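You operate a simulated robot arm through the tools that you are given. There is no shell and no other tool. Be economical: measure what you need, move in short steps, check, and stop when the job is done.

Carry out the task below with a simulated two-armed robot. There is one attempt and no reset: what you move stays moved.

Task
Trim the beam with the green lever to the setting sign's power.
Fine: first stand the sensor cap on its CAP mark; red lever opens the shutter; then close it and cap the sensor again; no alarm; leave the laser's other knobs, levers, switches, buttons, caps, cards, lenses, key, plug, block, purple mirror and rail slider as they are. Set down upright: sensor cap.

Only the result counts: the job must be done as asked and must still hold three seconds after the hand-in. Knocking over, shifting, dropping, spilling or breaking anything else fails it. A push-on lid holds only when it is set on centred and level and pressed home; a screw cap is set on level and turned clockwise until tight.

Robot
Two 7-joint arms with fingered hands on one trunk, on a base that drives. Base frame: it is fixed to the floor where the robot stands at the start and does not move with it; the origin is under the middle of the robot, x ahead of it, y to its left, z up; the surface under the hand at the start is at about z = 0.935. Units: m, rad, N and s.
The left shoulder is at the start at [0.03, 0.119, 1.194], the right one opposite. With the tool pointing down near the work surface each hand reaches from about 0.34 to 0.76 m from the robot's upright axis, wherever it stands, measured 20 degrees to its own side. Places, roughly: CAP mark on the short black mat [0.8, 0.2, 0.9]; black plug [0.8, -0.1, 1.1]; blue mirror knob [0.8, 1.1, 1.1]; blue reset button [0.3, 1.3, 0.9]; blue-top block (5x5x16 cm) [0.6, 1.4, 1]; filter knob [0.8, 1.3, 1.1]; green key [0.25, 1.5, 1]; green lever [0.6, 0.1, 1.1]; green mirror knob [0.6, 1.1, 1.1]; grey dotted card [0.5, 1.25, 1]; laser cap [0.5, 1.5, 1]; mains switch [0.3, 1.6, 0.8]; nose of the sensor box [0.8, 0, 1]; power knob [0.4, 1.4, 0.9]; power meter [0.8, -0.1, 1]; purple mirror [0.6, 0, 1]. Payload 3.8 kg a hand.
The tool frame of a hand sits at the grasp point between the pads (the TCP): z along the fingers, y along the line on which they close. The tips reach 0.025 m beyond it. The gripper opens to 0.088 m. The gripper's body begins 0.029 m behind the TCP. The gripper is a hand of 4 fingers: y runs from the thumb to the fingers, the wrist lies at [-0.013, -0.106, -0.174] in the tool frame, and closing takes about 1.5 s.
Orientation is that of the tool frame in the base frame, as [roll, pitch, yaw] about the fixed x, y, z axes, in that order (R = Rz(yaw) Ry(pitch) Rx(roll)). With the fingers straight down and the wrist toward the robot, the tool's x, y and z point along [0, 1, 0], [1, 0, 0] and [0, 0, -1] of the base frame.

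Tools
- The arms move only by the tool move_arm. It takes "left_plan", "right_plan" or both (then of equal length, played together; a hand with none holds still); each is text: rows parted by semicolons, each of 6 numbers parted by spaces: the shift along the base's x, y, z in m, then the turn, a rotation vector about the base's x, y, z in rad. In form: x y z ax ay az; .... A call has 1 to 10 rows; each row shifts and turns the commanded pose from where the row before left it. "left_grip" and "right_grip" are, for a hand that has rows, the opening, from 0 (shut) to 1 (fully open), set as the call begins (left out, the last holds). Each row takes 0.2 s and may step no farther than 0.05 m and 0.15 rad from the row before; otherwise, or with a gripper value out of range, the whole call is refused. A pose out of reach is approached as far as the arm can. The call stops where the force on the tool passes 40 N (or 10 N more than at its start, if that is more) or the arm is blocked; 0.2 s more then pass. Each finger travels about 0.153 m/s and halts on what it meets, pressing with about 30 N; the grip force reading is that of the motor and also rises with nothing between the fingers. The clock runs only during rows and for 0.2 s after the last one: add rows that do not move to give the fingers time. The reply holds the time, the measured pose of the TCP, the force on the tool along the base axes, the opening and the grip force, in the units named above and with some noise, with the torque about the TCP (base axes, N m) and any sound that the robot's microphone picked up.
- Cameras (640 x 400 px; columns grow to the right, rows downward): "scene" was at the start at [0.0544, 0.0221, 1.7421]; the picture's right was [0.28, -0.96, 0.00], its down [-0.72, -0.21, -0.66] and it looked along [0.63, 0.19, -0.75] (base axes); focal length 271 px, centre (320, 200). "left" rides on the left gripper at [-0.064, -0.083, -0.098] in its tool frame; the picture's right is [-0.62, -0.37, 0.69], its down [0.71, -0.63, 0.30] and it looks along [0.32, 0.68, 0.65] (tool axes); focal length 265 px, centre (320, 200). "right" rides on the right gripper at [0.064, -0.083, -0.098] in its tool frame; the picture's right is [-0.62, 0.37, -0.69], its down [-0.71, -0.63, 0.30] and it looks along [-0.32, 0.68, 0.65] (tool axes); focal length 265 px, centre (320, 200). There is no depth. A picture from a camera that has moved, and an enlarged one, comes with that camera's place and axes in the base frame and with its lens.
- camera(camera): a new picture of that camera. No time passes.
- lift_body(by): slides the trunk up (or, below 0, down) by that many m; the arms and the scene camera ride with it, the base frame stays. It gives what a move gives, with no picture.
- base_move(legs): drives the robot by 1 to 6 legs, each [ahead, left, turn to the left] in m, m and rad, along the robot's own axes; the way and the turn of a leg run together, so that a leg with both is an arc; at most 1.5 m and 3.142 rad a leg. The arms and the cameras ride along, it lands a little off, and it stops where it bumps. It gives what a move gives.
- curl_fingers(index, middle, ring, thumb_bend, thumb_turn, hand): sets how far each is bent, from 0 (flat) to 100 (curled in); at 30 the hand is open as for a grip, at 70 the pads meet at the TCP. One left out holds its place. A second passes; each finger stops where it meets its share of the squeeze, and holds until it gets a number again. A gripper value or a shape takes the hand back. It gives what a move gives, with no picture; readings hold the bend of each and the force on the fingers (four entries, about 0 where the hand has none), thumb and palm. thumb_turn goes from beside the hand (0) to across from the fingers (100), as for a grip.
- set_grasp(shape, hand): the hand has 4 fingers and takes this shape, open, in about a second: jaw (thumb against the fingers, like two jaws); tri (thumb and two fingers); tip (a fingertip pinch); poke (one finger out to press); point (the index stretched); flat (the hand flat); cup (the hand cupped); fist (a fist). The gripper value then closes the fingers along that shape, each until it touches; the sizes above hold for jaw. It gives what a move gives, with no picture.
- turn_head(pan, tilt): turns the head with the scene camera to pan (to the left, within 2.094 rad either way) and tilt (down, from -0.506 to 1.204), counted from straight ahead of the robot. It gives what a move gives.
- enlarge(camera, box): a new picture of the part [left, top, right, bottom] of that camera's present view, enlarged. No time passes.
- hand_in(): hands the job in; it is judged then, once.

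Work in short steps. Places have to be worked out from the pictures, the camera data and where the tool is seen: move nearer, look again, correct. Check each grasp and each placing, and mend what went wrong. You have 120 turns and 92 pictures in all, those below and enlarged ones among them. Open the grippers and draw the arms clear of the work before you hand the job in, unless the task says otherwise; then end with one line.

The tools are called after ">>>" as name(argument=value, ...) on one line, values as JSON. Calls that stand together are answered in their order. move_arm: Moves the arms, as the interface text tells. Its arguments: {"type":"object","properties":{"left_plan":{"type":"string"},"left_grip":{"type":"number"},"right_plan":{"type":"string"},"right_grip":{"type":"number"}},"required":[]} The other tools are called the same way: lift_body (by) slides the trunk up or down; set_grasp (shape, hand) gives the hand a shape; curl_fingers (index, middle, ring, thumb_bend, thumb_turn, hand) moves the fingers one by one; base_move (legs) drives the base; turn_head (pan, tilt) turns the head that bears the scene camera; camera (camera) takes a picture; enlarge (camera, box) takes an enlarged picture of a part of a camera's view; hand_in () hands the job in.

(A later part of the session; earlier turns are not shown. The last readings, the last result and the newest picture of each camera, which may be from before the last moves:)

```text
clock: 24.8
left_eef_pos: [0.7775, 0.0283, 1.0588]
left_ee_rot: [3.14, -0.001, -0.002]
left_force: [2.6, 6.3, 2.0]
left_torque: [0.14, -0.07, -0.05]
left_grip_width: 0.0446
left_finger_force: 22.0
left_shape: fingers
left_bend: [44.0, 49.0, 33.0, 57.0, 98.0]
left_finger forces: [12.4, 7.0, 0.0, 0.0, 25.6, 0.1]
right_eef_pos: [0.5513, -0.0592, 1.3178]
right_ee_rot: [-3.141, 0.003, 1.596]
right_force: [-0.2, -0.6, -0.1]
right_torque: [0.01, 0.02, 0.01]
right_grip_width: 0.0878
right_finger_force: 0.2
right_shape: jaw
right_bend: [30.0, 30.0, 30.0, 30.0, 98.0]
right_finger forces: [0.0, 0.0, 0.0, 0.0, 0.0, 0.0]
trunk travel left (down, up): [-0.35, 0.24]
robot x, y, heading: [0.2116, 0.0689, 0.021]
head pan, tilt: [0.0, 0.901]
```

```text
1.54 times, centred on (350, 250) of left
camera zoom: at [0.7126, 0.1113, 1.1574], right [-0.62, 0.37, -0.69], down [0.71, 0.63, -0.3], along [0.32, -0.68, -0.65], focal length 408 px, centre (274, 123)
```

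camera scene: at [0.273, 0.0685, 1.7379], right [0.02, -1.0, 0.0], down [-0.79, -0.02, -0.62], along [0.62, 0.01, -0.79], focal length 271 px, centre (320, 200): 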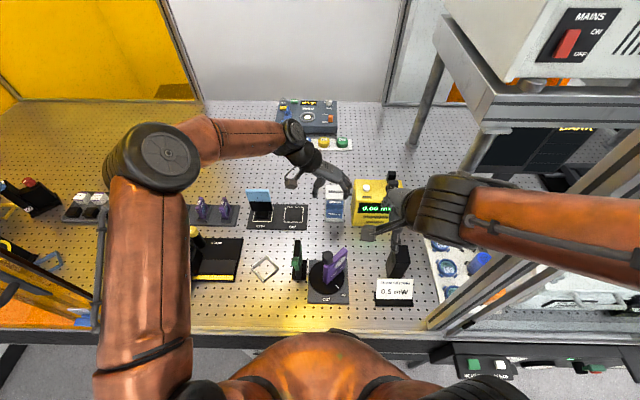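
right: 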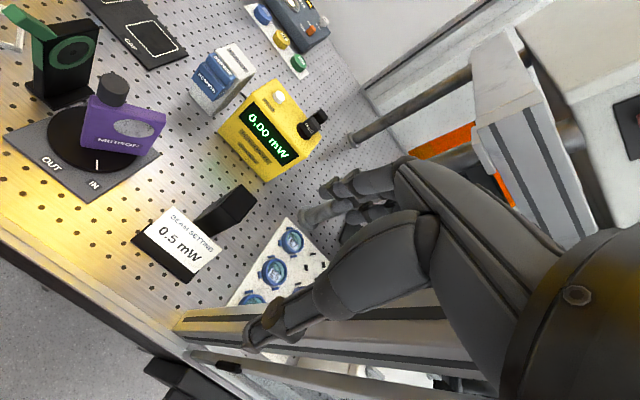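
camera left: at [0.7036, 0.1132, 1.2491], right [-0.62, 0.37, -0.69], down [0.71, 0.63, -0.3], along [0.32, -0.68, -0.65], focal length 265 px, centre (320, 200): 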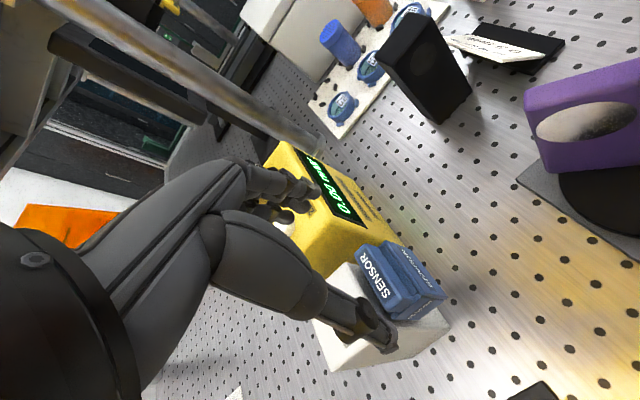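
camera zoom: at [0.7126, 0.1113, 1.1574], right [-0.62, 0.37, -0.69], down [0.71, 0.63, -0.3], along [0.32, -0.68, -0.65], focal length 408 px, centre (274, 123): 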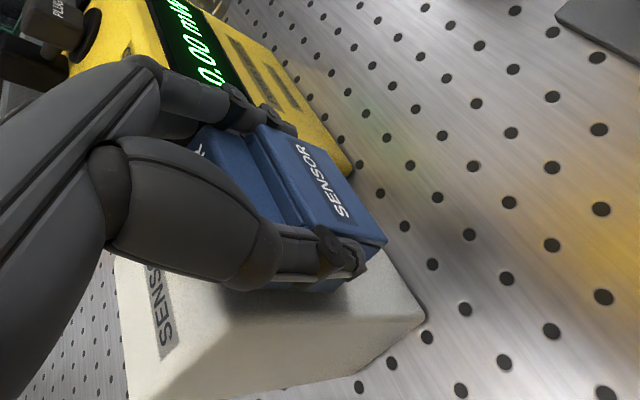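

Firm grip (≈25 N). I pull gently along −x.

>>> move_arm(left_plan="-0.004 0 0 0 0 0; -0.004 0 0 0 0 0; -0.004 0 0 0 0 0; -0.004 0 0 0 0 0")

>>> enlarge(camera="left", box=[220, 120, 480, 380])

```text
clock: 25.8
left_eef_pos: [0.7595, 0.0291, 1.057]
left_ee_rot: [3.14, 0.001, 0.0]
left_force: [1.0, 0.4, 0.7]
left_torque: [0.08, -0.03, -0.05]
left_grip_width: 0.0445
left_finger_force: 22.5
left_shape: fingers
left_bend: [44.0, 49.0, 33.0, 57.0, 97.0]
left_finger forces: [14.9, 7.1, 0.0, 0.0, 22.9, 0.0]
right_eef_pos: [0.5516, -0.0596, 1.3178]
right_ee_rot: [3.14, -0.002, 1.593]
right_force: [-0.2, 0.4, 0.0]
right_torque: [0.03, -0.02, -0.02]
right_grip_width: 0.0875
right_finger_force: 0.1
right_shape: jaw
right_bend: [30.0, 30.0, 30.0, 30.0, 98.0]
right_finger forces: [0.0, 0.0, 0.1, 0.1, 0.0, 0.0]
trunk travel left (down, up): [-0.35, 0.24]
robot x, y, heading: [0.2077, 0.0648, 0.023]
head pan, tilt: [0.0, 0.901]
```

```text
1.54 times, centred on (350, 250) of left
camera zoom: at [0.6947, 0.111, 1.1578], right [-0.62, 0.37, -0.69], down [0.71, 0.63, -0.31], along [0.32, -0.68, -0.65], focal length 408 px, centre (274, 123)
```

zoom: 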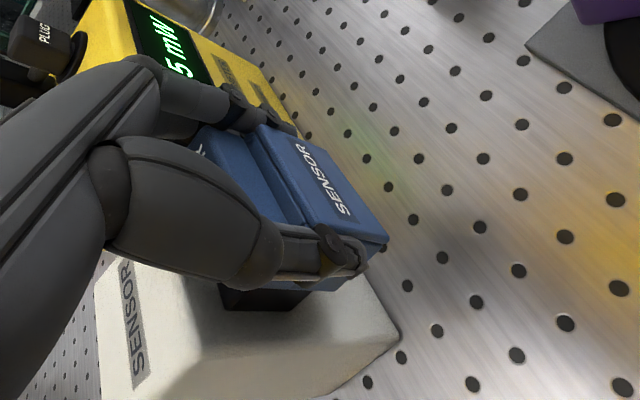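

The cap slides straight off, exposing the black nose. I pull it 5 cm clear, lift, and move above the CAP mark.

>>> move_arm(left_plan="-0.012 0 0 0 0 0; -0.015 0 0 0 0 0; -0.015 0 0 0 0 0; -0.01 0 0.01 0 0 0; 0 0.02 0.03 0 0 0; 0 0.03 0.03 0 0 0; 0.03 0.035 0.02 0 0 0; 0.04 0.03 0 0 0 0; 0.04 0.03 0 0 0 0; 0 0 0 0 0 0")

>>> camera(camera="scene")

>>> camera(camera="left")

```text
refused: row 7 steps farther than a row can; nothing moved
```

```text
59 pictures are left
camera scene: at [0.2644, 0.0682, 1.7381], right [0.02, -1.0, 0.0], down [-0.78, -0.02, -0.62], along [0.62, 0.01, -0.78], focal length 271 px, centre (320, 200)
```

scene: 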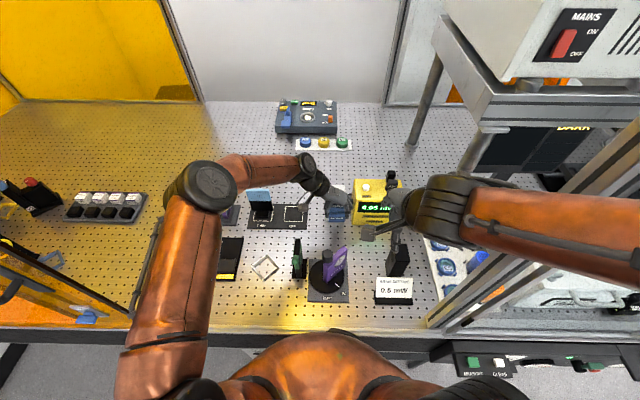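

```text
58 pictures are left
camera left: at [0.6947, 0.111, 1.1578], right [-0.62, 0.37, -0.69], down [0.71, 0.63, -0.31], along [0.32, -0.68, -0.65], focal length 265 px, centre (320, 200)
```

left: 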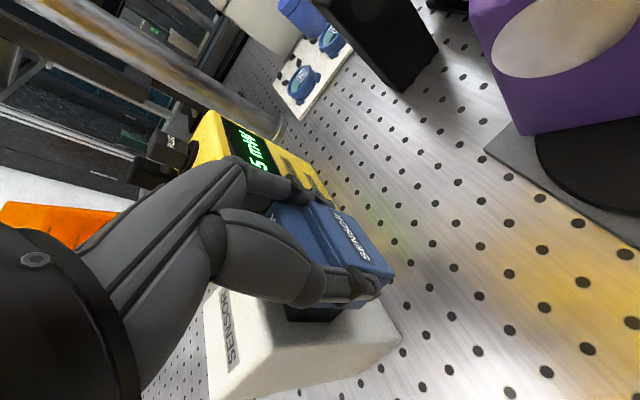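

That row was too long, so nothing moved; I repeat with shorter rows.

>>> move_arm(left_plan="-0.012 0 0 0 0 0; -0.015 0 0 0 0 0; -0.015 0 0 0 0 0; -0.01 0 0.01 0 0 0; 0 0.02 0.03 0 0 0; 0 0.03 0.03 0 0 0; 0.02 0.03 0.02 0 0 0; 0.035 0.03 0 0 0 0; 0.035 0.025 0 0 0 0; 0.03 0.01 0 0 0 0")

>>> enlarge(camera="scene", box=[220, 150, 420, 275])

>>> camera(camera="left")

```text
clock: 28.0
left_eef_pos: [0.8266, 0.17, 1.1468]
left_ee_rot: [-3.141, 0.003, -0.003]
left_force: [-0.5, 0.9, -0.5]
left_torque: [0.02, -0.02, -0.03]
left_grip_width: 0.0448
left_finger_force: 22.2
left_shape: fingers
left_bend: [44.0, 49.0, 33.0, 58.0, 97.0]
left_finger forces: [14.6, 7.4, 0.1, 0.0, 22.1, 0.1]
right_eef_pos: [0.5532, -0.0603, 1.3185]
right_ee_rot: [-3.14, 0.001, 1.594]
right_force: [0.6, -0.1, 0.3]
right_torque: [0.0, 0.05, 0.0]
right_grip_width: 0.0876
right_finger_force: 0.1
right_shape: jaw
right_bend: [30.0, 30.0, 30.0, 30.0, 98.0]
right_finger forces: [0.0, 0.0, 0.0, 0.1, 0.0, 0.0]
trunk travel left (down, up): [-0.35, 0.24]
robot x, y, heading: [0.2088, 0.0663, 0.024]
head pan, tilt: [0.0, 0.901]
```

```text
3.20 times, centred on (320, 212) of scene
camera zoom: at [0.2658, 0.0671, 1.7381], right [0.02, -1.0, 0.0], down [-0.78, -0.02, -0.62], along [0.62, 0.01, -0.78], focal length 866 px, centre (320, 160)
```

zoom: 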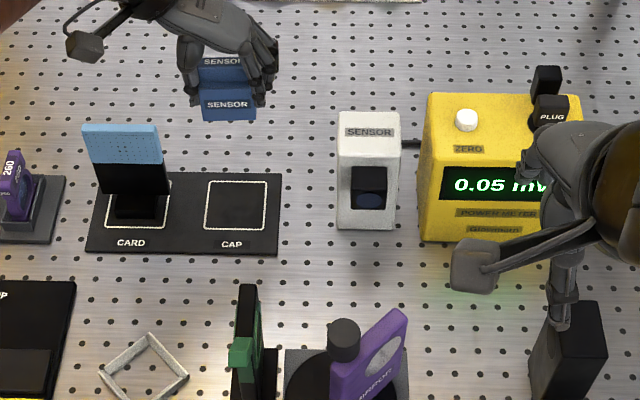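

```text
56 pictures are left
camera left: at [0.7622, 0.2538, 1.2465], right [-0.62, 0.37, -0.69], down [0.71, 0.63, -0.31], along [0.32, -0.68, -0.66], focal length 265 px, centre (320, 200)
```

left: 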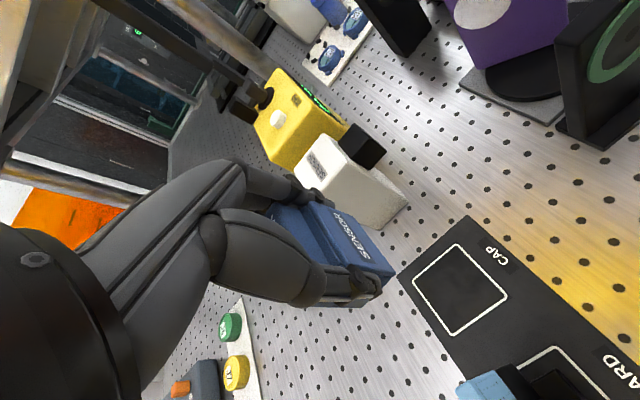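

The meter reads a 0.05 mW baseline with the cap off. The card stands close on the +y side of the mark, so I turn the hand 90° (wrist toward robot) before lowering.

>>> move_arm(left_plan="0 0 0 0 0 0.143; 0 0 0 0 0 0.143; 0 0 0 0 0 0.143; 0 0 0 0 0 0.143; 0 0 0 0 0 0.143; 0 0 0 0 0 0.143; 0 0 0 0 0 0.143; 0 0 0 0 0 0.143; 0 0 0 0 0 0.143; 0 0 0 0 0 0.143")

>>> move_arm(left_plan="0.002 -0.002 0 0 0 0.144; 0 0 -0.03 0 0 0; 0 0 -0.03 0 0 0; 0 0 0 0 0 0")

>>> enlarge(camera="scene", box=[220, 150, 420, 275])

>>> camera(camera="left")

```text
clock: 30.2
left_eef_pos: [0.8292, 0.1731, 1.1478]
left_ee_rot: [-3.142, 0.001, 1.433]
left_force: [-0.1, 0.5, 0.7]
left_torque: [-0.01, 0.02, 0.0]
left_grip_width: 0.0443
left_finger_force: 21.7
left_shape: fingers
left_bend: [44.0, 49.0, 33.0, 58.0, 97.0]
left_finger forces: [14.5, 7.5, 0.1, 0.0, 21.9, 0.0]
right_eef_pos: [0.5522, -0.0609, 1.3177]
right_ee_rot: [3.141, 0.0, 1.593]
right_force: [0.1, -0.4, 0.3]
right_torque: [-0.01, 0.04, -0.01]
right_grip_width: 0.0876
right_finger_force: 0.0
right_shape: jaw
right_bend: [30.0, 30.0, 30.0, 30.0, 98.0]
right_finger forces: [0.1, 0.0, 0.1, 0.0, 0.0, 0.1]
trunk travel left (down, up): [-0.35, 0.24]
robot x, y, heading: [0.2129, 0.0651, 0.027]
head pan, tilt: [0.0, 0.901]
```

```text
clock: 31.2
left_eef_pos: [0.8303, 0.1709, 1.0883]
left_ee_rot: [3.141, 0.0, 1.575]
left_force: [-0.2, 0.2, -0.6]
left_torque: [-0.01, -0.01, 0.02]
left_grip_width: 0.0442
left_finger_force: 22.3
left_shape: fingers
left_bend: [44.0, 49.0, 33.0, 58.0, 97.0]
left_finger forces: [14.4, 7.5, 0.0, 0.0, 21.9, 0.0]
right_eef_pos: [0.5526, -0.0604, 1.3182]
right_ee_rot: [-3.14, 0.001, 1.593]
right_force: [-0.8, -0.6, -0.6]
right_torque: [0.01, -0.02, -0.01]
right_grip_width: 0.0877
right_finger_force: 0.1
right_shape: jaw
right_bend: [30.0, 30.0, 30.0, 30.0, 98.0]
right_finger forces: [0.1, 0.1, 0.0, 0.1, 0.0, 0.0]
trunk travel left (down, up): [-0.35, 0.24]
robot x, y, heading: [0.2115, 0.0619, 0.021]
head pan, tilt: [0.0, 0.901]
```

```text
3.20 times, centred on (320, 212) of scene
camera zoom: at [0.2639, 0.0672, 1.7382], right [0.02, -1.0, 0.0], down [-0.78, -0.02, -0.62], along [0.62, 0.01, -0.78], focal length 866 px, centre (320, 160)
```

zoom: 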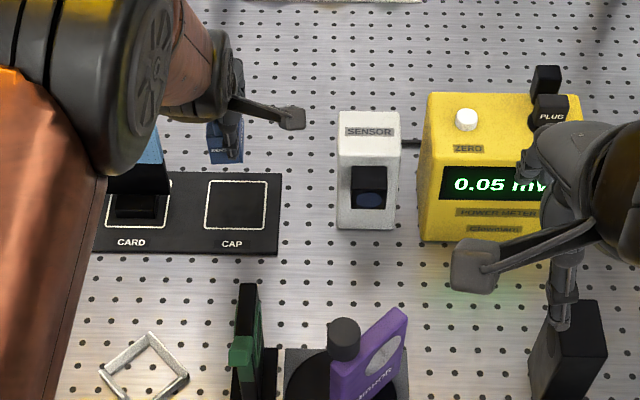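

```text
54 pictures are left
camera left: at [0.7466, 0.106, 1.1883], right [-0.37, -0.62, -0.69], down [-0.63, 0.71, -0.3], along [0.68, 0.33, -0.65], focal length 265 px, centre (320, 200)
```

left: 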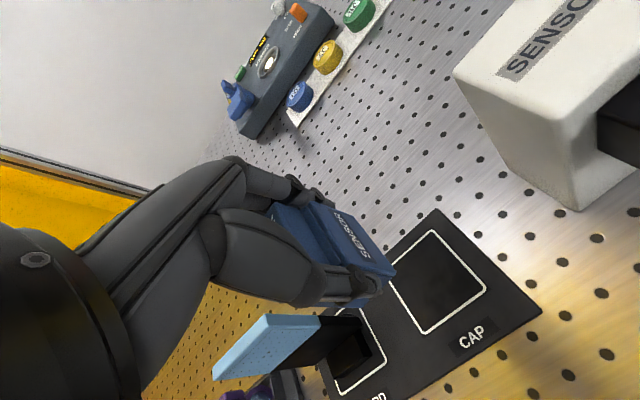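

Cap centre is over the mark centre (≈0.829, 0.173). I lower in steps toward the mat.

>>> move_arm(left_plan="0 0 -0.03 0 0 0; 0 0 -0.03 0 0 0; 0 0 -0.03 0 0 0; 0 0 0 0 0 0")

>>> camera(camera="left")

```text
clock: 32.2
left_eef_pos: [0.8307, 0.1711, 0.999]
left_ee_rot: [3.141, 0.001, 1.572]
left_force: [-0.5, 0.8, -0.5]
left_torque: [-0.02, 0.0, -0.02]
left_grip_width: 0.044
left_finger_force: 21.6
left_shape: fingers
left_bend: [44.0, 49.0, 33.0, 58.0, 97.0]
left_finger forces: [14.4, 7.5, 0.0, 0.1, 21.9, 0.0]
right_eef_pos: [0.5523, -0.0609, 1.3186]
right_ee_rot: [3.142, 0.0, 1.594]
right_force: [-0.2, 0.1, 0.2]
right_torque: [0.02, -0.01, -0.05]
right_grip_width: 0.0879
right_finger_force: 0.1
right_shape: jaw
right_bend: [30.0, 30.0, 30.0, 30.0, 98.0]
right_finger forces: [0.0, 0.1, 0.1, 0.0, 0.0, 0.0]
trunk travel left (down, up): [-0.35, 0.24]
robot x, y, heading: [0.212, 0.0657, 0.021]
head pan, tilt: [0.0, 0.901]
```

```text
53 pictures are left
camera left: at [0.7465, 0.1059, 1.0982], right [-0.37, -0.62, -0.69], down [-0.63, 0.71, -0.31], along [0.68, 0.33, -0.65], focal length 265 px, centre (320, 200)
```

left: 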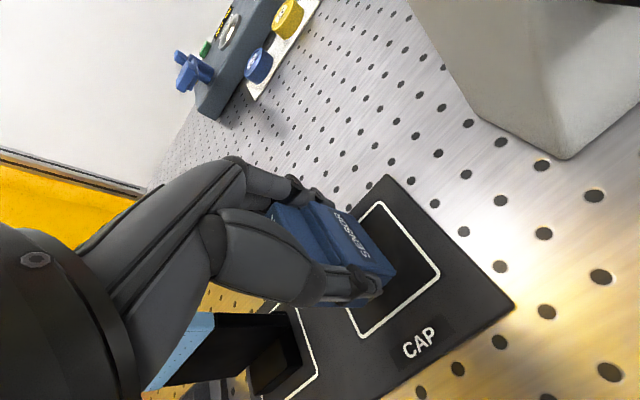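

I lower the last ~18 mm in small steps until it touches.

>>> move_arm(left_plan="-0.001 0.001 -0.007 0 0 0; 0 0 -0.005 0 0 0; 0 0 -0.003 0 0 0; 0 0 -0.003 0 0 0; 0 0 0 0 0 0")

>>> camera(camera="left")

```text
clock: 33.4
left_eef_pos: [0.8299, 0.1709, 0.984]
left_ee_rot: [3.131, 0.002, 1.574]
left_force: [-0.2, 0.2, 26.8]
left_torque: [-0.03, 0.29, -0.02]
left_grip_width: 0.0442
left_finger_force: 24.1
left_shape: fingers
left_bend: [44.0, 49.0, 33.0, 58.0, 97.0]
left_finger forces: [16.3, 8.0, 0.0, 0.1, 24.1, 0.0]
right_eef_pos: [0.5495, -0.0605, 1.3205]
right_ee_rot: [3.139, 0.0, 1.593]
right_force: [-0.7, -0.3, 0.9]
right_torque: [0.05, 0.01, 0.0]
right_grip_width: 0.0874
right_finger_force: 0.0
right_shape: jaw
right_bend: [30.0, 30.0, 30.0, 30.0, 98.0]
right_finger forces: [0.0, 0.0, 0.0, 0.1, 0.1, 0.1]
trunk travel left (down, up): [-0.35, 0.24]
robot x, y, heading: [0.2069, 0.0668, 0.023]
head pan, tilt: [0.0, 0.901]
```

```text
52 pictures are left
camera left: at [0.7447, 0.1063, 1.0829], right [-0.36, -0.62, -0.7], down [-0.63, 0.71, -0.31], along [0.69, 0.33, -0.65], focal length 265 px, centre (320, 200)
```

left: 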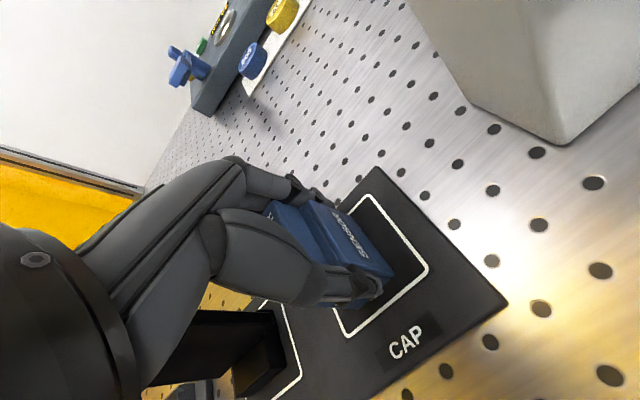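

Contact reached (27 N). I relieve the pressure by 2 mm and open the fingers.

>>> move_arm(left_plan="0 0 0.002 0 0 0; 0 0 0.001 0 0 0")

>>> curl_fingers(hand="left", index=30, middle=34, ring=30, thumb_bend=45)

>>> camera(camera="left")

```text
clock: 34.0
left_eef_pos: [0.8291, 0.1714, 0.9838]
left_ee_rot: [3.139, 0.001, 1.572]
left_force: [4.0, -1.0, 20.9]
left_torque: [-0.04, 0.08, -0.04]
left_grip_width: 0.0447
left_finger_force: 23.7
left_shape: fingers
left_bend: [43.0, 48.0, 33.0, 60.0, 97.0]
left_finger forces: [17.7, 8.8, 0.1, 0.0, 21.4, 0.1]
right_eef_pos: [0.5501, -0.0604, 1.3189]
right_ee_rot: [-3.141, 0.002, 1.593]
right_force: [0.2, -0.3, 0.0]
right_torque: [-0.01, -0.03, 0.02]
right_grip_width: 0.088
right_finger_force: 0.0
right_shape: jaw
right_bend: [30.0, 30.0, 30.0, 30.0, 98.0]
right_finger forces: [0.1, 0.0, 0.0, 0.0, 0.0, 0.0]
trunk travel left (down, up): [-0.35, 0.24]
robot x, y, heading: [0.2096, 0.0646, 0.021]
head pan, tilt: [0.0, 0.901]
```

```text
clock: 35.0
left_eef_pos: [0.8294, 0.1729, 0.9827]
left_ee_rot: [-3.141, 0.001, 1.573]
left_force: [0.3, -0.5, -0.8]
left_torque: [0.01, 0.02, 0.01]
left_grip_width: 0.0682
left_finger_force: 0.0
left_shape: fingers
left_bend: [30.0, 34.0, 30.0, 45.0, 99.0]
left_finger forces: [0.0, 0.1, 0.0, 0.0, 0.1, 0.1]
right_eef_pos: [0.5517, -0.0594, 1.3198]
right_ee_rot: [-3.141, 0.001, 1.593]
right_force: [-0.1, 1.0, 0.1]
right_torque: [0.01, 0.03, 0.03]
right_grip_width: 0.0877
right_finger_force: 0.0
right_shape: jaw
right_bend: [30.0, 30.0, 30.0, 30.0, 98.0]
right_finger forces: [0.1, 0.0, 0.0, 0.0, 0.0, 0.1]
trunk travel left (down, up): [-0.35, 0.24]
robot x, y, heading: [0.2138, 0.0673, 0.024]
head pan, tilt: [0.0, 0.901]
```

```text
51 pictures are left
camera left: at [0.7448, 0.1068, 1.0827], right [-0.37, -0.62, -0.69], down [-0.63, 0.71, -0.3], along [0.68, 0.33, -0.65], focal length 265 px, centre (320, 200)
```

left: 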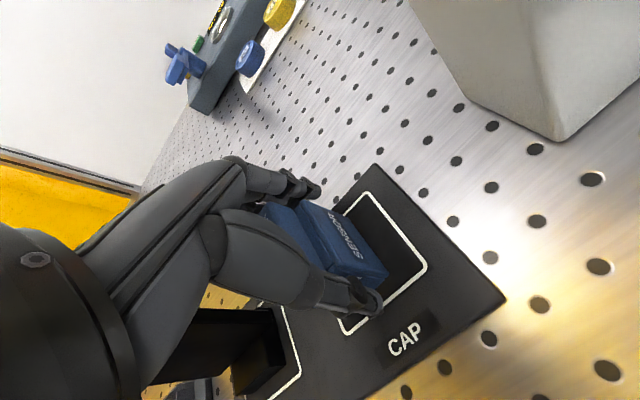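

Released with the cap standing. I rise straight up and verify.

>>> move_arm(left_plan="0 0 0.02 0 0 0; 0 0 0.03 0 0 0; 0 0 0.04 0 0 0; 0 0 0.05 0 0 0; 0 0 0.05 0 0 0; -0.04 0 0.03 0 0 0; -0.05 0 0.01 0 0 0; -0.05 0.0 0 0 0 0")

>>> camera(camera="left")

```text
refused: row 7 steps farther than a row can; nothing moved
```

```text
50 pictures are left
camera left: at [0.7448, 0.1068, 1.0827], right [-0.37, -0.62, -0.69], down [-0.63, 0.71, -0.3], along [0.68, 0.33, -0.65], focal length 265 px, centre (320, 200)
```

left: 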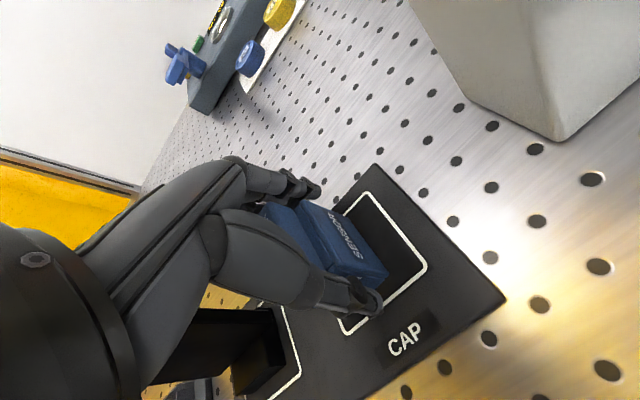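

Again a row too long; I shorten it.

>>> move_arm(left_plan="0 0 0.02 0 0 0; 0 0 0.03 0 0 0; 0 0 0.04 0 0 0; 0 0 0.045 0 0 0; 0 0 0.045 0 0 0; -0.035 0 0.03 0 0 0; -0.045 0 0.01 0 0 0; -0.045 0.0 0 0 0 0")

>>> turn_head(pan=0.5, tilt=0.8)

>>> camera(camera="scene")

```text
clock: 36.8
left_eef_pos: [0.703, 0.1722, 1.2042]
left_ee_rot: [-3.141, 0.001, 1.574]
left_force: [-0.4, 0.4, 0.3]
left_torque: [0.0, -0.01, -0.01]
left_grip_width: 0.0684
left_finger_force: 0.1
left_shape: fingers
left_bend: [30.0, 34.0, 30.0, 45.0, 99.0]
left_finger forces: [0.0, 0.0, 0.0, 0.0, 0.0, 0.0]
right_eef_pos: [0.5507, -0.0611, 1.32]
right_ee_rot: [-3.141, -0.001, 1.592]
right_force: [0.3, -0.3, -0.2]
right_torque: [0.0, 0.01, -0.04]
right_grip_width: 0.0878
right_finger_force: 0.1
right_shape: jaw
right_bend: [30.0, 30.0, 30.0, 30.0, 98.0]
right_finger forces: [0.0, 0.0, 0.1, 0.1, 0.1, 0.0]
trunk travel left (down, up): [-0.35, 0.24]
robot x, y, heading: [0.2133, 0.0709, 0.027]
head pan, tilt: [0.0, 0.901]
```

```text
clock: 37.7
left_eef_pos: [0.7056, 0.1713, 1.2036]
left_ee_rot: [-3.141, -0.001, 1.575]
left_force: [0.1, 0.1, -0.3]
left_torque: [0.0, 0.01, 0.01]
left_grip_width: 0.0682
left_finger_force: 0.1
left_shape: fingers
left_bend: [30.0, 34.0, 30.0, 45.0, 99.0]
left_finger forces: [0.0, 0.1, 0.0, 0.1, 0.1, 0.0]
right_eef_pos: [0.5524, -0.0589, 1.3182]
right_ee_rot: [-3.141, 0.0, 1.593]
right_force: [0.0, 0.3, -0.1]
right_torque: [-0.02, -0.02, -0.02]
right_grip_width: 0.0876
right_finger_force: 0.0
right_shape: jaw
right_bend: [30.0, 30.0, 30.0, 30.0, 98.0]
right_finger forces: [0.1, 0.0, 0.0, 0.0, 0.0, 0.1]
trunk travel left (down, up): [-0.35, 0.24]
robot x, y, heading: [0.2101, 0.0691, 0.022]
head pan, tilt: [0.499, 0.799]
```

```text
49 pictures are left
camera scene: at [0.2587, 0.1066, 1.7461], right [0.5, -0.87, 0.0], down [-0.62, -0.36, -0.7], along [0.6, 0.35, -0.72], focal length 271 px, centre (320, 200)
```

scene: 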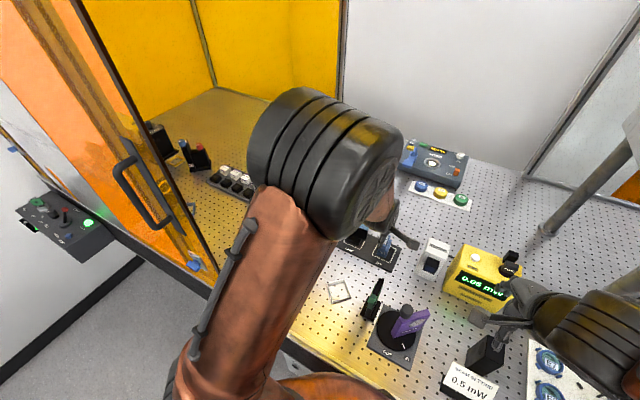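

There is a control panel hanging at the left front with a red item; I zoom in on it.

>>> enlarge(camera="scene", box=[0, 170, 140, 270])

>>> enlarge(camera="scene", box=[130, 100, 270, 200])

```text
4.00 times, centred on (70, 220) of scene
camera zoom: at [0.2587, 0.1066, 1.7461], right [0.5, -0.87, 0.0], down [-0.62, -0.36, -0.7], along [0.6, 0.35, -0.72], focal length 1082 px, centre (1320, 120)
```

zoom: 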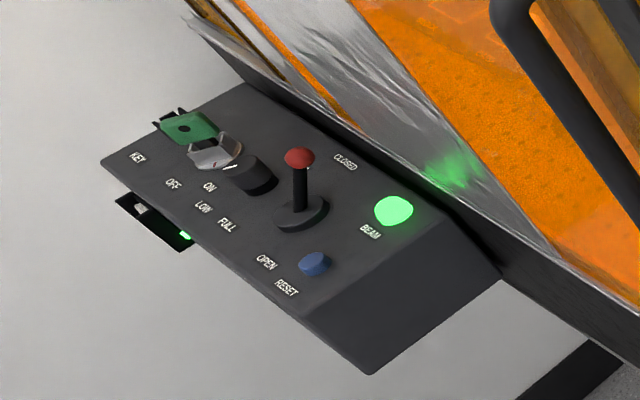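

```text
4.00 times, centred on (200, 150) of scene
camera zoom: at [0.2587, 0.1066, 1.7461], right [0.5, -0.87, 0.0], down [-0.62, -0.36, -0.7], along [0.6, 0.35, -0.72], focal length 1082 px, centre (800, 400)
```

zoom: 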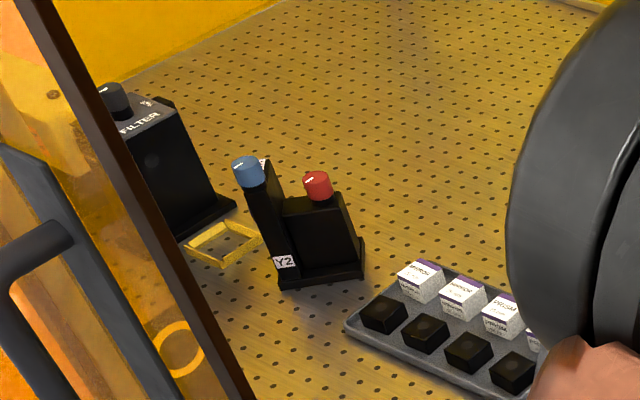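

The red lever (ball near (0.373, 1.34, 0.954)) leans to CLOSED (+x, away from me); OPEN is toward −x. I retract the left hand, back out and drive left in front of that panel.

>>> move_arm(left_plan="0 0 0.045 0 0 0; -0.045 0 0.02 0 0 0; -0.045 0 0 0 0 0; -0.045 0 0 0 0 0")

>>> base_move(legs=[[-0.29, 0, 0], [0, 0, -0.024], [0, 1.0, 0]])

>>> camera(camera="scene")

```text
clock: 38.7
left_eef_pos: [0.5683, 0.171, 1.2685]
left_ee_rot: [3.141, 0.0, 1.573]
left_force: [-0.4, -0.2, -0.2]
left_torque: [0.01, -0.01, 0.0]
left_grip_width: 0.0683
left_finger_force: 0.1
left_shape: fingers
left_bend: [30.0, 34.0, 30.0, 45.0, 99.0]
left_finger forces: [0.0, 0.0, 0.0, 0.1, 0.0, 0.0]
right_eef_pos: [0.5515, -0.059, 1.3196]
right_ee_rot: [3.14, 0.002, 1.596]
right_force: [0.6, 0.6, -0.2]
right_torque: [-0.03, 0.0, 0.02]
right_grip_width: 0.0875
right_finger_force: 0.1
right_shape: jaw
right_bend: [30.0, 30.0, 30.0, 30.0, 98.0]
right_finger forces: [0.1, 0.1, 0.1, 0.0, 0.0, 0.0]
trunk travel left (down, up): [-0.35, 0.24]
robot x, y, heading: [0.2101, 0.0706, 0.023]
head pan, tilt: [0.499, 0.799]
```

```text
clock: 45.9
left_eef_pos: [0.2904, 1.1599, 1.268]
left_ee_rot: [3.14, 0.0, 1.543]
left_force: [-0.4, 0.3, 0.0]
left_torque: [-0.01, 0.01, 0.03]
left_grip_width: 0.0684
left_finger_force: 0.1
left_shape: fingers
left_bend: [30.0, 34.0, 30.0, 45.0, 99.0]
left_finger forces: [0.0, 0.0, 0.0, 0.0, 0.0, 0.0]
right_eef_pos: [0.2655, 0.9322, 1.3189]
right_ee_rot: [-3.139, 0.0, 1.564]
right_force: [0.9, 0.2, 0.5]
right_torque: [0.01, 0.01, 0.0]
right_grip_width: 0.088
right_finger_force: 0.1
right_shape: jaw
right_bend: [30.0, 30.0, 30.0, 30.0, 98.0]
right_finger forces: [0.1, 0.0, 0.1, 0.1, 0.1, 0.1]
trunk travel left (down, up): [-0.35, 0.24]
robot x, y, heading: [-0.0726, 1.0691, -0.003]
head pan, tilt: [0.499, 0.799]
```

```text
46 pictures are left
camera scene: at [-0.0234, 1.1063, 1.7461], right [0.47, -0.88, 0.0], down [-0.63, -0.34, -0.7], along [0.61, 0.33, -0.72], focal length 271 px, centre (320, 200)
```

scene: 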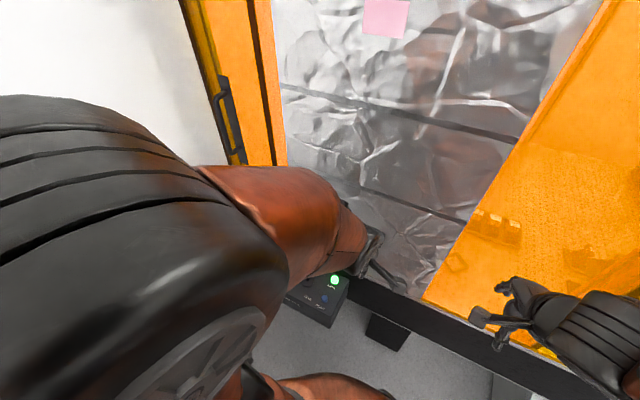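

I check the left hand camera for the panel.

>>> camera(camera="left")

```text
45 pictures are left
camera left: at [0.204, 1.0983, 1.3686], right [-0.39, -0.61, -0.69], down [-0.61, 0.73, -0.3], along [0.69, 0.31, -0.65], focal length 265 px, centre (320, 200)
```

left: 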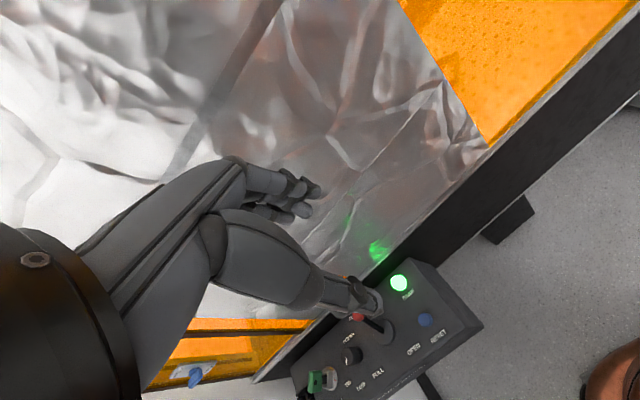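

The lever is in view beneath the hand; combined rays put the ball near (0.371, 1.345, 0.965). I move above it for a closer look.

>>> move_arm(left_plan="0 0.04 -0.02 0 0 0.028; 0.015 0.04 -0.02 0 0 0; 0.015 0.04 -0.02 0 0 0; 0.015 0.03 -0.02 0 0 0; 0.01 0.02 -0.03 0 0 0; 0.01 0 -0.03 0 0 0; 0 0 0 0 0 0", left_grip=0.7)

>>> camera(camera="left")

>>> turn_head(pan=0.3, tilt=1.0)

>>> camera(camera="scene")

```text
clock: 47.5
left_eef_pos: [0.3609, 1.3305, 1.1321]
left_ee_rot: [3.141, -0.001, 1.573]
left_force: [0.0, 0.4, 0.1]
left_torque: [-0.02, -0.01, -0.03]
left_grip_width: 0.0619
left_finger_force: 0.0
left_shape: jaw
left_bend: [28.0, 37.0, 34.0, 58.0, 99.0]
left_finger forces: [0.0, 0.1, 0.0, 0.0, 0.1, 0.1]
left hand out of reach, approached as far as the arm can: row 1
right_eef_pos: [0.2638, 0.931, 1.3183]
right_ee_rot: [3.14, -0.001, 1.564]
right_force: [0.1, -0.3, -0.2]
right_torque: [-0.03, -0.06, -0.01]
right_grip_width: 0.0876
right_finger_force: 0.1
right_shape: jaw
right_bend: [30.0, 30.0, 30.0, 30.0, 98.0]
right_finger forces: [0.0, 0.0, 0.1, 0.1, 0.0, 0.0]
trunk travel left (down, up): [-0.35, 0.24]
robot x, y, heading: [-0.0747, 1.0737, -0.009]
head pan, tilt: [0.499, 0.799]
```

```text
44 pictures are left
camera left: at [0.2767, 1.2662, 1.2316], right [-0.37, -0.62, -0.69], down [-0.63, 0.71, -0.31], along [0.68, 0.32, -0.65], focal length 265 px, centre (320, 200)
```

left: 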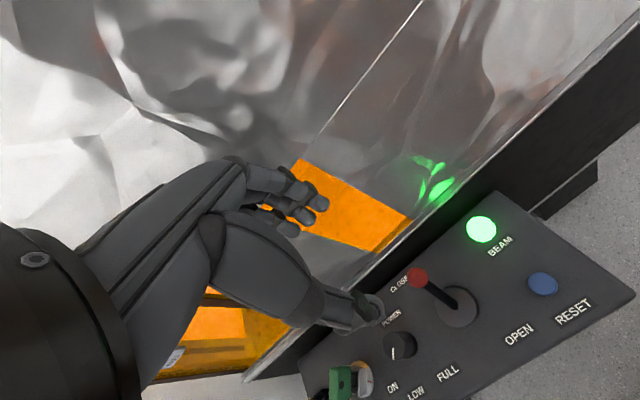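

```text
clock: 48.2
left_eef_pos: [0.3626, 1.3302, 1.1325]
left_ee_rot: [-3.141, 0.0, 1.571]
left_force: [-0.5, 0.4, 0.1]
left_torque: [-0.01, -0.01, 0.0]
left_grip_width: 0.0619
left_finger_force: 0.0
left_shape: jaw
left_bend: [28.0, 37.0, 34.0, 58.0, 99.0]
left_finger forces: [0.0, 0.0, 0.0, 0.0, 0.0, 0.1]
right_eef_pos: [0.2656, 0.9327, 1.3177]
right_ee_rot: [-3.138, -0.001, 1.564]
right_force: [0.1, 0.0, 0.1]
right_torque: [0.02, 0.01, 0.01]
right_grip_width: 0.088
right_finger_force: 0.0
right_shape: jaw
right_bend: [30.0, 30.0, 30.0, 30.0, 98.0]
right_finger forces: [0.0, 0.1, 0.0, 0.1, 0.0, 0.0]
trunk travel left (down, up): [-0.35, 0.24]
robot x, y, heading: [-0.0748, 1.0665, -0.009]
head pan, tilt: [0.3, 1.0]
```

```text
43 pictures are left
camera scene: at [-0.0275, 1.0885, 1.731], right [0.29, -0.96, 0.0], down [-0.81, -0.24, -0.54], along [0.52, 0.16, -0.84], focal length 271 px, centre (320, 200)
```

scene: 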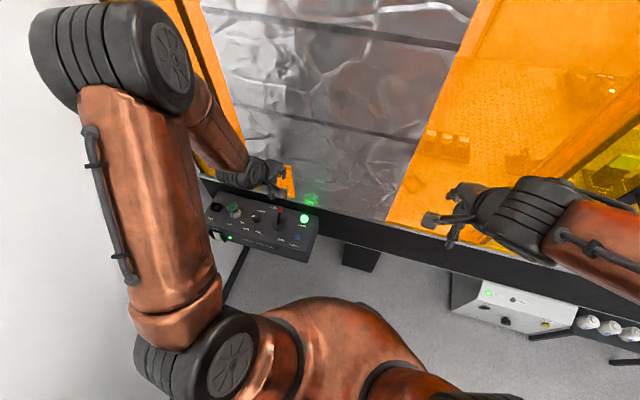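

Triangulated again: ball ≈ (0.358, 1.335, 1.0). I descend to just above it and check.

>>> move_arm(left_plan="0 0.004 -0.03 0 0 0; -0.002 0 -0.03 0 0 0; 0 0 -0.03 0 0 0; 0 0 0 0 0 0", left_grip=0.65)

>>> camera(camera="left")

>>> enlarge(camera="scene", box=[190, 140, 350, 260])

```text
clock: 49.2
left_eef_pos: [0.3574, 1.3345, 1.0388]
left_ee_rot: [3.141, 0.001, 1.572]
left_force: [-1.1, 0.5, 0.0]
left_torque: [0.0, 0.0, 0.06]
left_grip_width: 0.0575
left_finger_force: 0.1
left_shape: jaw
left_bend: [28.0, 39.0, 35.0, 61.0, 100.0]
left_finger forces: [0.0, 0.1, 0.0, 0.0, 0.0, 0.1]
right_eef_pos: [0.2649, 0.9319, 1.3196]
right_ee_rot: [3.141, -0.001, 1.564]
right_force: [-0.1, -0.6, 0.1]
right_torque: [0.01, 0.0, 0.02]
right_grip_width: 0.0877
right_finger_force: 0.1
right_shape: jaw
right_bend: [30.0, 30.0, 30.0, 30.0, 98.0]
right_finger forces: [0.0, 0.1, 0.0, 0.1, 0.0, 0.1]
trunk travel left (down, up): [-0.35, 0.24]
robot x, y, heading: [-0.074, 1.0666, -0.008]
head pan, tilt: [0.3, 1.0]
```

```text
42 pictures are left
camera left: at [0.2738, 1.2683, 1.1389], right [-0.37, -0.62, -0.69], down [-0.63, 0.71, -0.3], along [0.68, 0.32, -0.65], focal length 265 px, centre (320, 200)
```

left: 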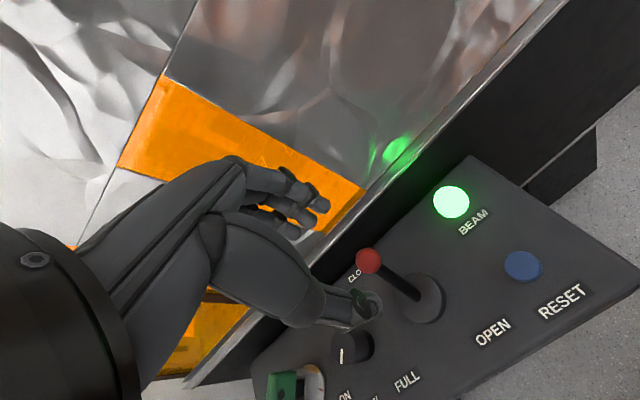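

```text
3.33 times, centred on (270, 200) of scene
camera zoom: at [-0.0281, 1.0883, 1.731], right [0.29, -0.96, 0.0], down [-0.81, -0.24, -0.54], along [0.52, 0.16, -0.84], focal length 902 px, centre (487, 200)
```

zoom: 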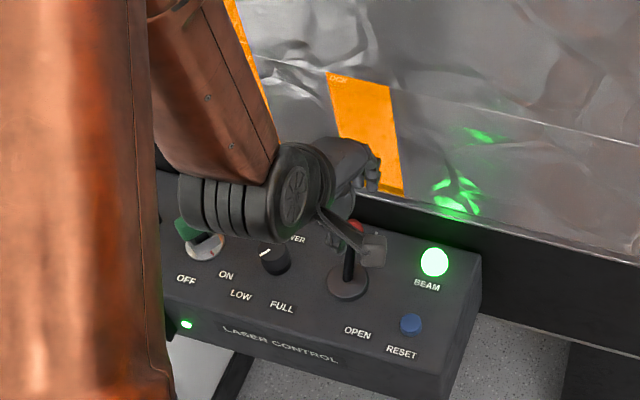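

The base of the lever fits well at (0.346, 1.355, 0.90), so the ball is lower: ≈(0.383, 1.352, 0.945). I shift over and lower halfway, then look again.

>>> move_arm(left_plan="0.012 0.009 0 0 0 0; 0.012 0.009 -0.015 0 0 0; 0 0 -0.025 0 0 0; 0 0 0 0 0 0")

>>> camera(camera="left")

```text
clock: 50.2
left_eef_pos: [0.3809, 1.3515, 0.9994]
left_ee_rot: [-3.14, 0.003, 1.572]
left_force: [-8.2, -0.3, 1.2]
left_torque: [0.02, -0.13, 0.09]
left_grip_width: 0.0554
left_finger_force: 0.0
left_shape: jaw
left_bend: [28.0, 42.0, 35.0, 61.0, 100.0]
left_finger forces: [0.0, 7.8, 0.2, 0.0, 0.1, 0.0]
right_eef_pos: [0.2637, 0.9314, 1.3187]
right_ee_rot: [-3.141, -0.001, 1.562]
right_force: [0.3, -0.2, 0.9]
right_torque: [0.01, -0.03, -0.04]
right_grip_width: 0.0879
right_finger_force: 0.1
right_shape: jaw
right_bend: [30.0, 30.0, 30.0, 30.0, 98.0]
right_finger forces: [0.0, 0.1, 0.0, 0.1, 0.1, 0.0]
trunk travel left (down, up): [-0.35, 0.24]
robot x, y, heading: [-0.0737, 1.0671, -0.01]
head pan, tilt: [0.3, 1.0]
```

```text
40 pictures are left
camera left: at [0.2969, 1.2871, 1.0999], right [-0.37, -0.62, -0.69], down [-0.63, 0.71, -0.3], along [0.68, 0.32, -0.66], focal length 265 px, centre (320, 200)
```

left: 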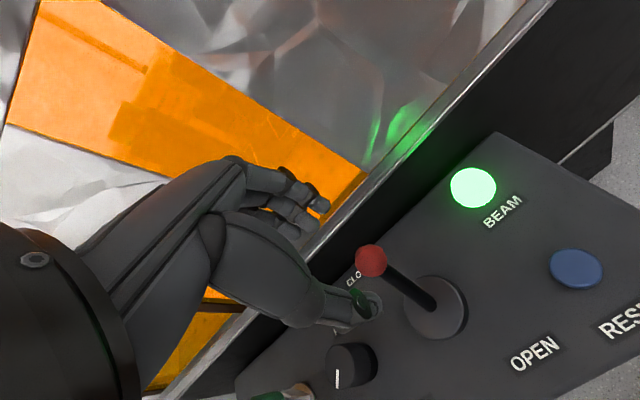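

The fingers brush the door (8 N). I back off 8 mm and descend around the ball in small steps.

>>> move_arm(left_plan="-0.008 0 0 0 0 0; 0 0 -0.015 0 0 0; 0 0 -0.015 0 0 0; 0 0 -0.015 0 0 0; 0 0 0 0 0 0")

>>> camera(camera="left")

```text
clock: 51.4
left_eef_pos: [0.3734, 1.3533, 0.9549]
left_ee_rot: [-3.141, 0.0, 1.572]
left_force: [0.5, -0.1, -0.3]
left_torque: [0.0, -0.03, 0.02]
left_grip_width: 0.0572
left_finger_force: 0.0
left_shape: jaw
left_bend: [28.0, 39.0, 35.0, 61.0, 100.0]
left_finger forces: [0.0, 0.0, 0.0, 0.0, 0.0, 0.0]
right_eef_pos: [0.2647, 0.9304, 1.3186]
right_ee_rot: [-3.139, 0.0, 1.565]
right_force: [0.4, 0.5, -0.1]
right_torque: [-0.01, -0.03, 0.03]
right_grip_width: 0.0876
right_finger_force: 0.1
right_shape: jaw
right_bend: [30.0, 30.0, 30.0, 30.0, 98.0]
right_finger forces: [0.1, 0.0, 0.0, 0.1, 0.0, 0.0]
trunk travel left (down, up): [-0.35, 0.24]
robot x, y, heading: [-0.0757, 1.0653, -0.01]
head pan, tilt: [0.3, 1.0]
```

```text
39 pictures are left
camera left: at [0.289, 1.2886, 1.0549], right [-0.37, -0.62, -0.69], down [-0.63, 0.71, -0.3], along [0.68, 0.32, -0.65], focal length 265 px, centre (320, 200)
```

left: 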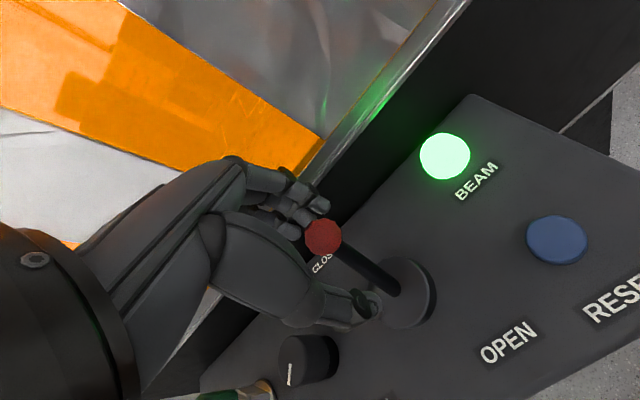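

The ball sits between thumb and fingers. I narrow the hand around it and pull −x about 7 cm toward OPEN.

>>> move_arm(left_plan="0 0 0 0 0 0; 0 0 0 0 0 0; -0.01 0 0.002 0 0 0; -0.01 0 0.003 0 0 0; -0.01 0 0.002 0 0 0; -0.01 0 0 0 0 0; -0.01 0 -0.002 0 0 0; -0.01 0 -0.002 0 0 0; -0.008 0 -0.002 0 0 0; 0 0 0 0 0 0", left_grip=0.4)

>>> camera(camera="left")

```text
clock: 53.6
left_eef_pos: [0.3048, 1.3537, 0.9564]
left_ee_rot: [3.141, -0.001, 1.572]
left_force: [3.8, 1.5, 2.5]
left_torque: [0.01, -0.11, -0.02]
left_grip_width: 0.0369
left_finger_force: 0.1
left_shape: jaw
left_bend: [74.0, 47.0, 45.0, 72.0, 100.0]
left_finger forces: [1.7, 2.3, 0.0, 0.1, 0.1, 0.1]
right_eef_pos: [0.265, 0.9312, 1.3192]
right_ee_rot: [-3.139, 0.001, 1.564]
right_force: [-0.2, 0.1, -0.7]
right_torque: [-0.02, -0.02, -0.01]
right_grip_width: 0.0876
right_finger_force: 0.1
right_shape: jaw
right_bend: [30.0, 30.0, 30.0, 30.0, 98.0]
right_finger forces: [0.0, 0.0, 0.0, 0.1, 0.1, 0.0]
trunk travel left (down, up): [-0.35, 0.24]
robot x, y, heading: [-0.0723, 1.0716, -0.006]
head pan, tilt: [0.3, 1.0]
```

```text
38 pictures are left
camera left: at [0.2209, 1.288, 1.0558], right [-0.37, -0.62, -0.69], down [-0.63, 0.71, -0.31], along [0.68, 0.32, -0.65], focal length 265 px, centre (320, 200)
```

left: 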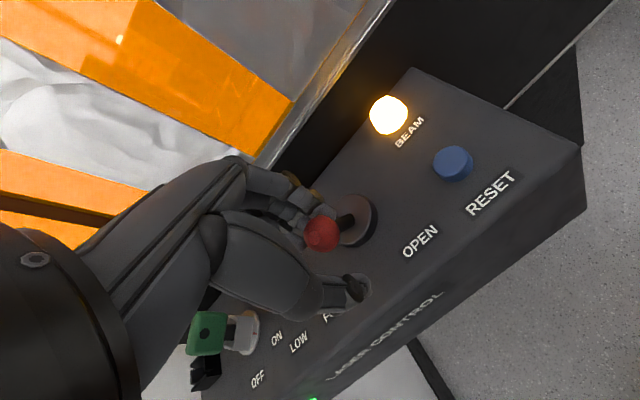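

The BEAM lamp turned amber: the shutter is open. I open the hand and rise straight up.

>>> move_arm(left_plan="0.004 0 0 0 0 0; 0 0 0 0 0 0; 0 0 0 0 0 0; 0 0 0.02 0 0 0; 0 0 0.04 0 0 0; 0 0 0.045 0 0 0; 0 0 0.045 0 0 0; 0 -0.03 0.04 0 0 0; 0 -0.04 0.03 0 0 0; 0 -0.04 0.03 0 0 0", left_grip=0.65)

>>> camera(camera="left")

```text
clock: 55.8
left_eef_pos: [0.3054, 1.2437, 1.2066]
left_ee_rot: [-3.139, -0.002, 1.571]
left_force: [0.5, 0.1, 0.4]
left_torque: [0.01, 0.0, 0.0]
left_grip_width: 0.0571
left_finger_force: 0.0
left_shape: jaw
left_bend: [28.0, 39.0, 35.0, 62.0, 100.0]
left_finger forces: [0.0, 0.0, 0.0, 0.1, 0.0, 0.0]
right_eef_pos: [0.2632, 0.9302, 1.3192]
right_ee_rot: [-3.141, -0.002, 1.564]
right_force: [-0.7, -0.7, -0.7]
right_torque: [-0.01, 0.0, 0.0]
right_grip_width: 0.0875
right_finger_force: 0.0
right_shape: jaw
right_bend: [30.0, 30.0, 30.0, 30.0, 98.0]
right_finger forces: [0.0, 0.1, 0.0, 0.0, 0.1, 0.0]
trunk travel left (down, up): [-0.35, 0.24]
robot x, y, heading: [-0.0745, 1.0671, -0.005]
head pan, tilt: [0.3, 1.0]
```

```text
37 pictures are left
camera left: at [0.2217, 1.1783, 1.3056], right [-0.37, -0.62, -0.69], down [-0.63, 0.71, -0.3], along [0.68, 0.32, -0.66], focal length 265 px, centre (320, 200)
```

left: 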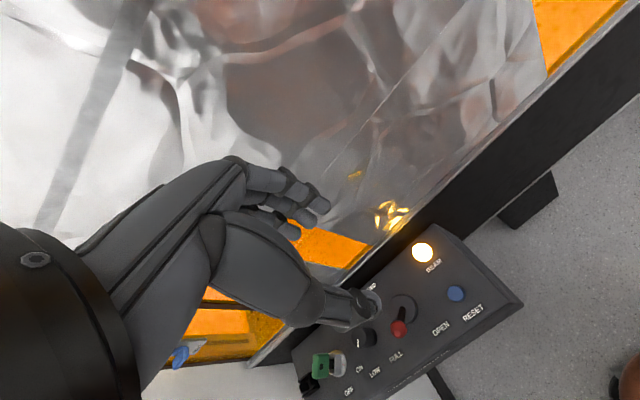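

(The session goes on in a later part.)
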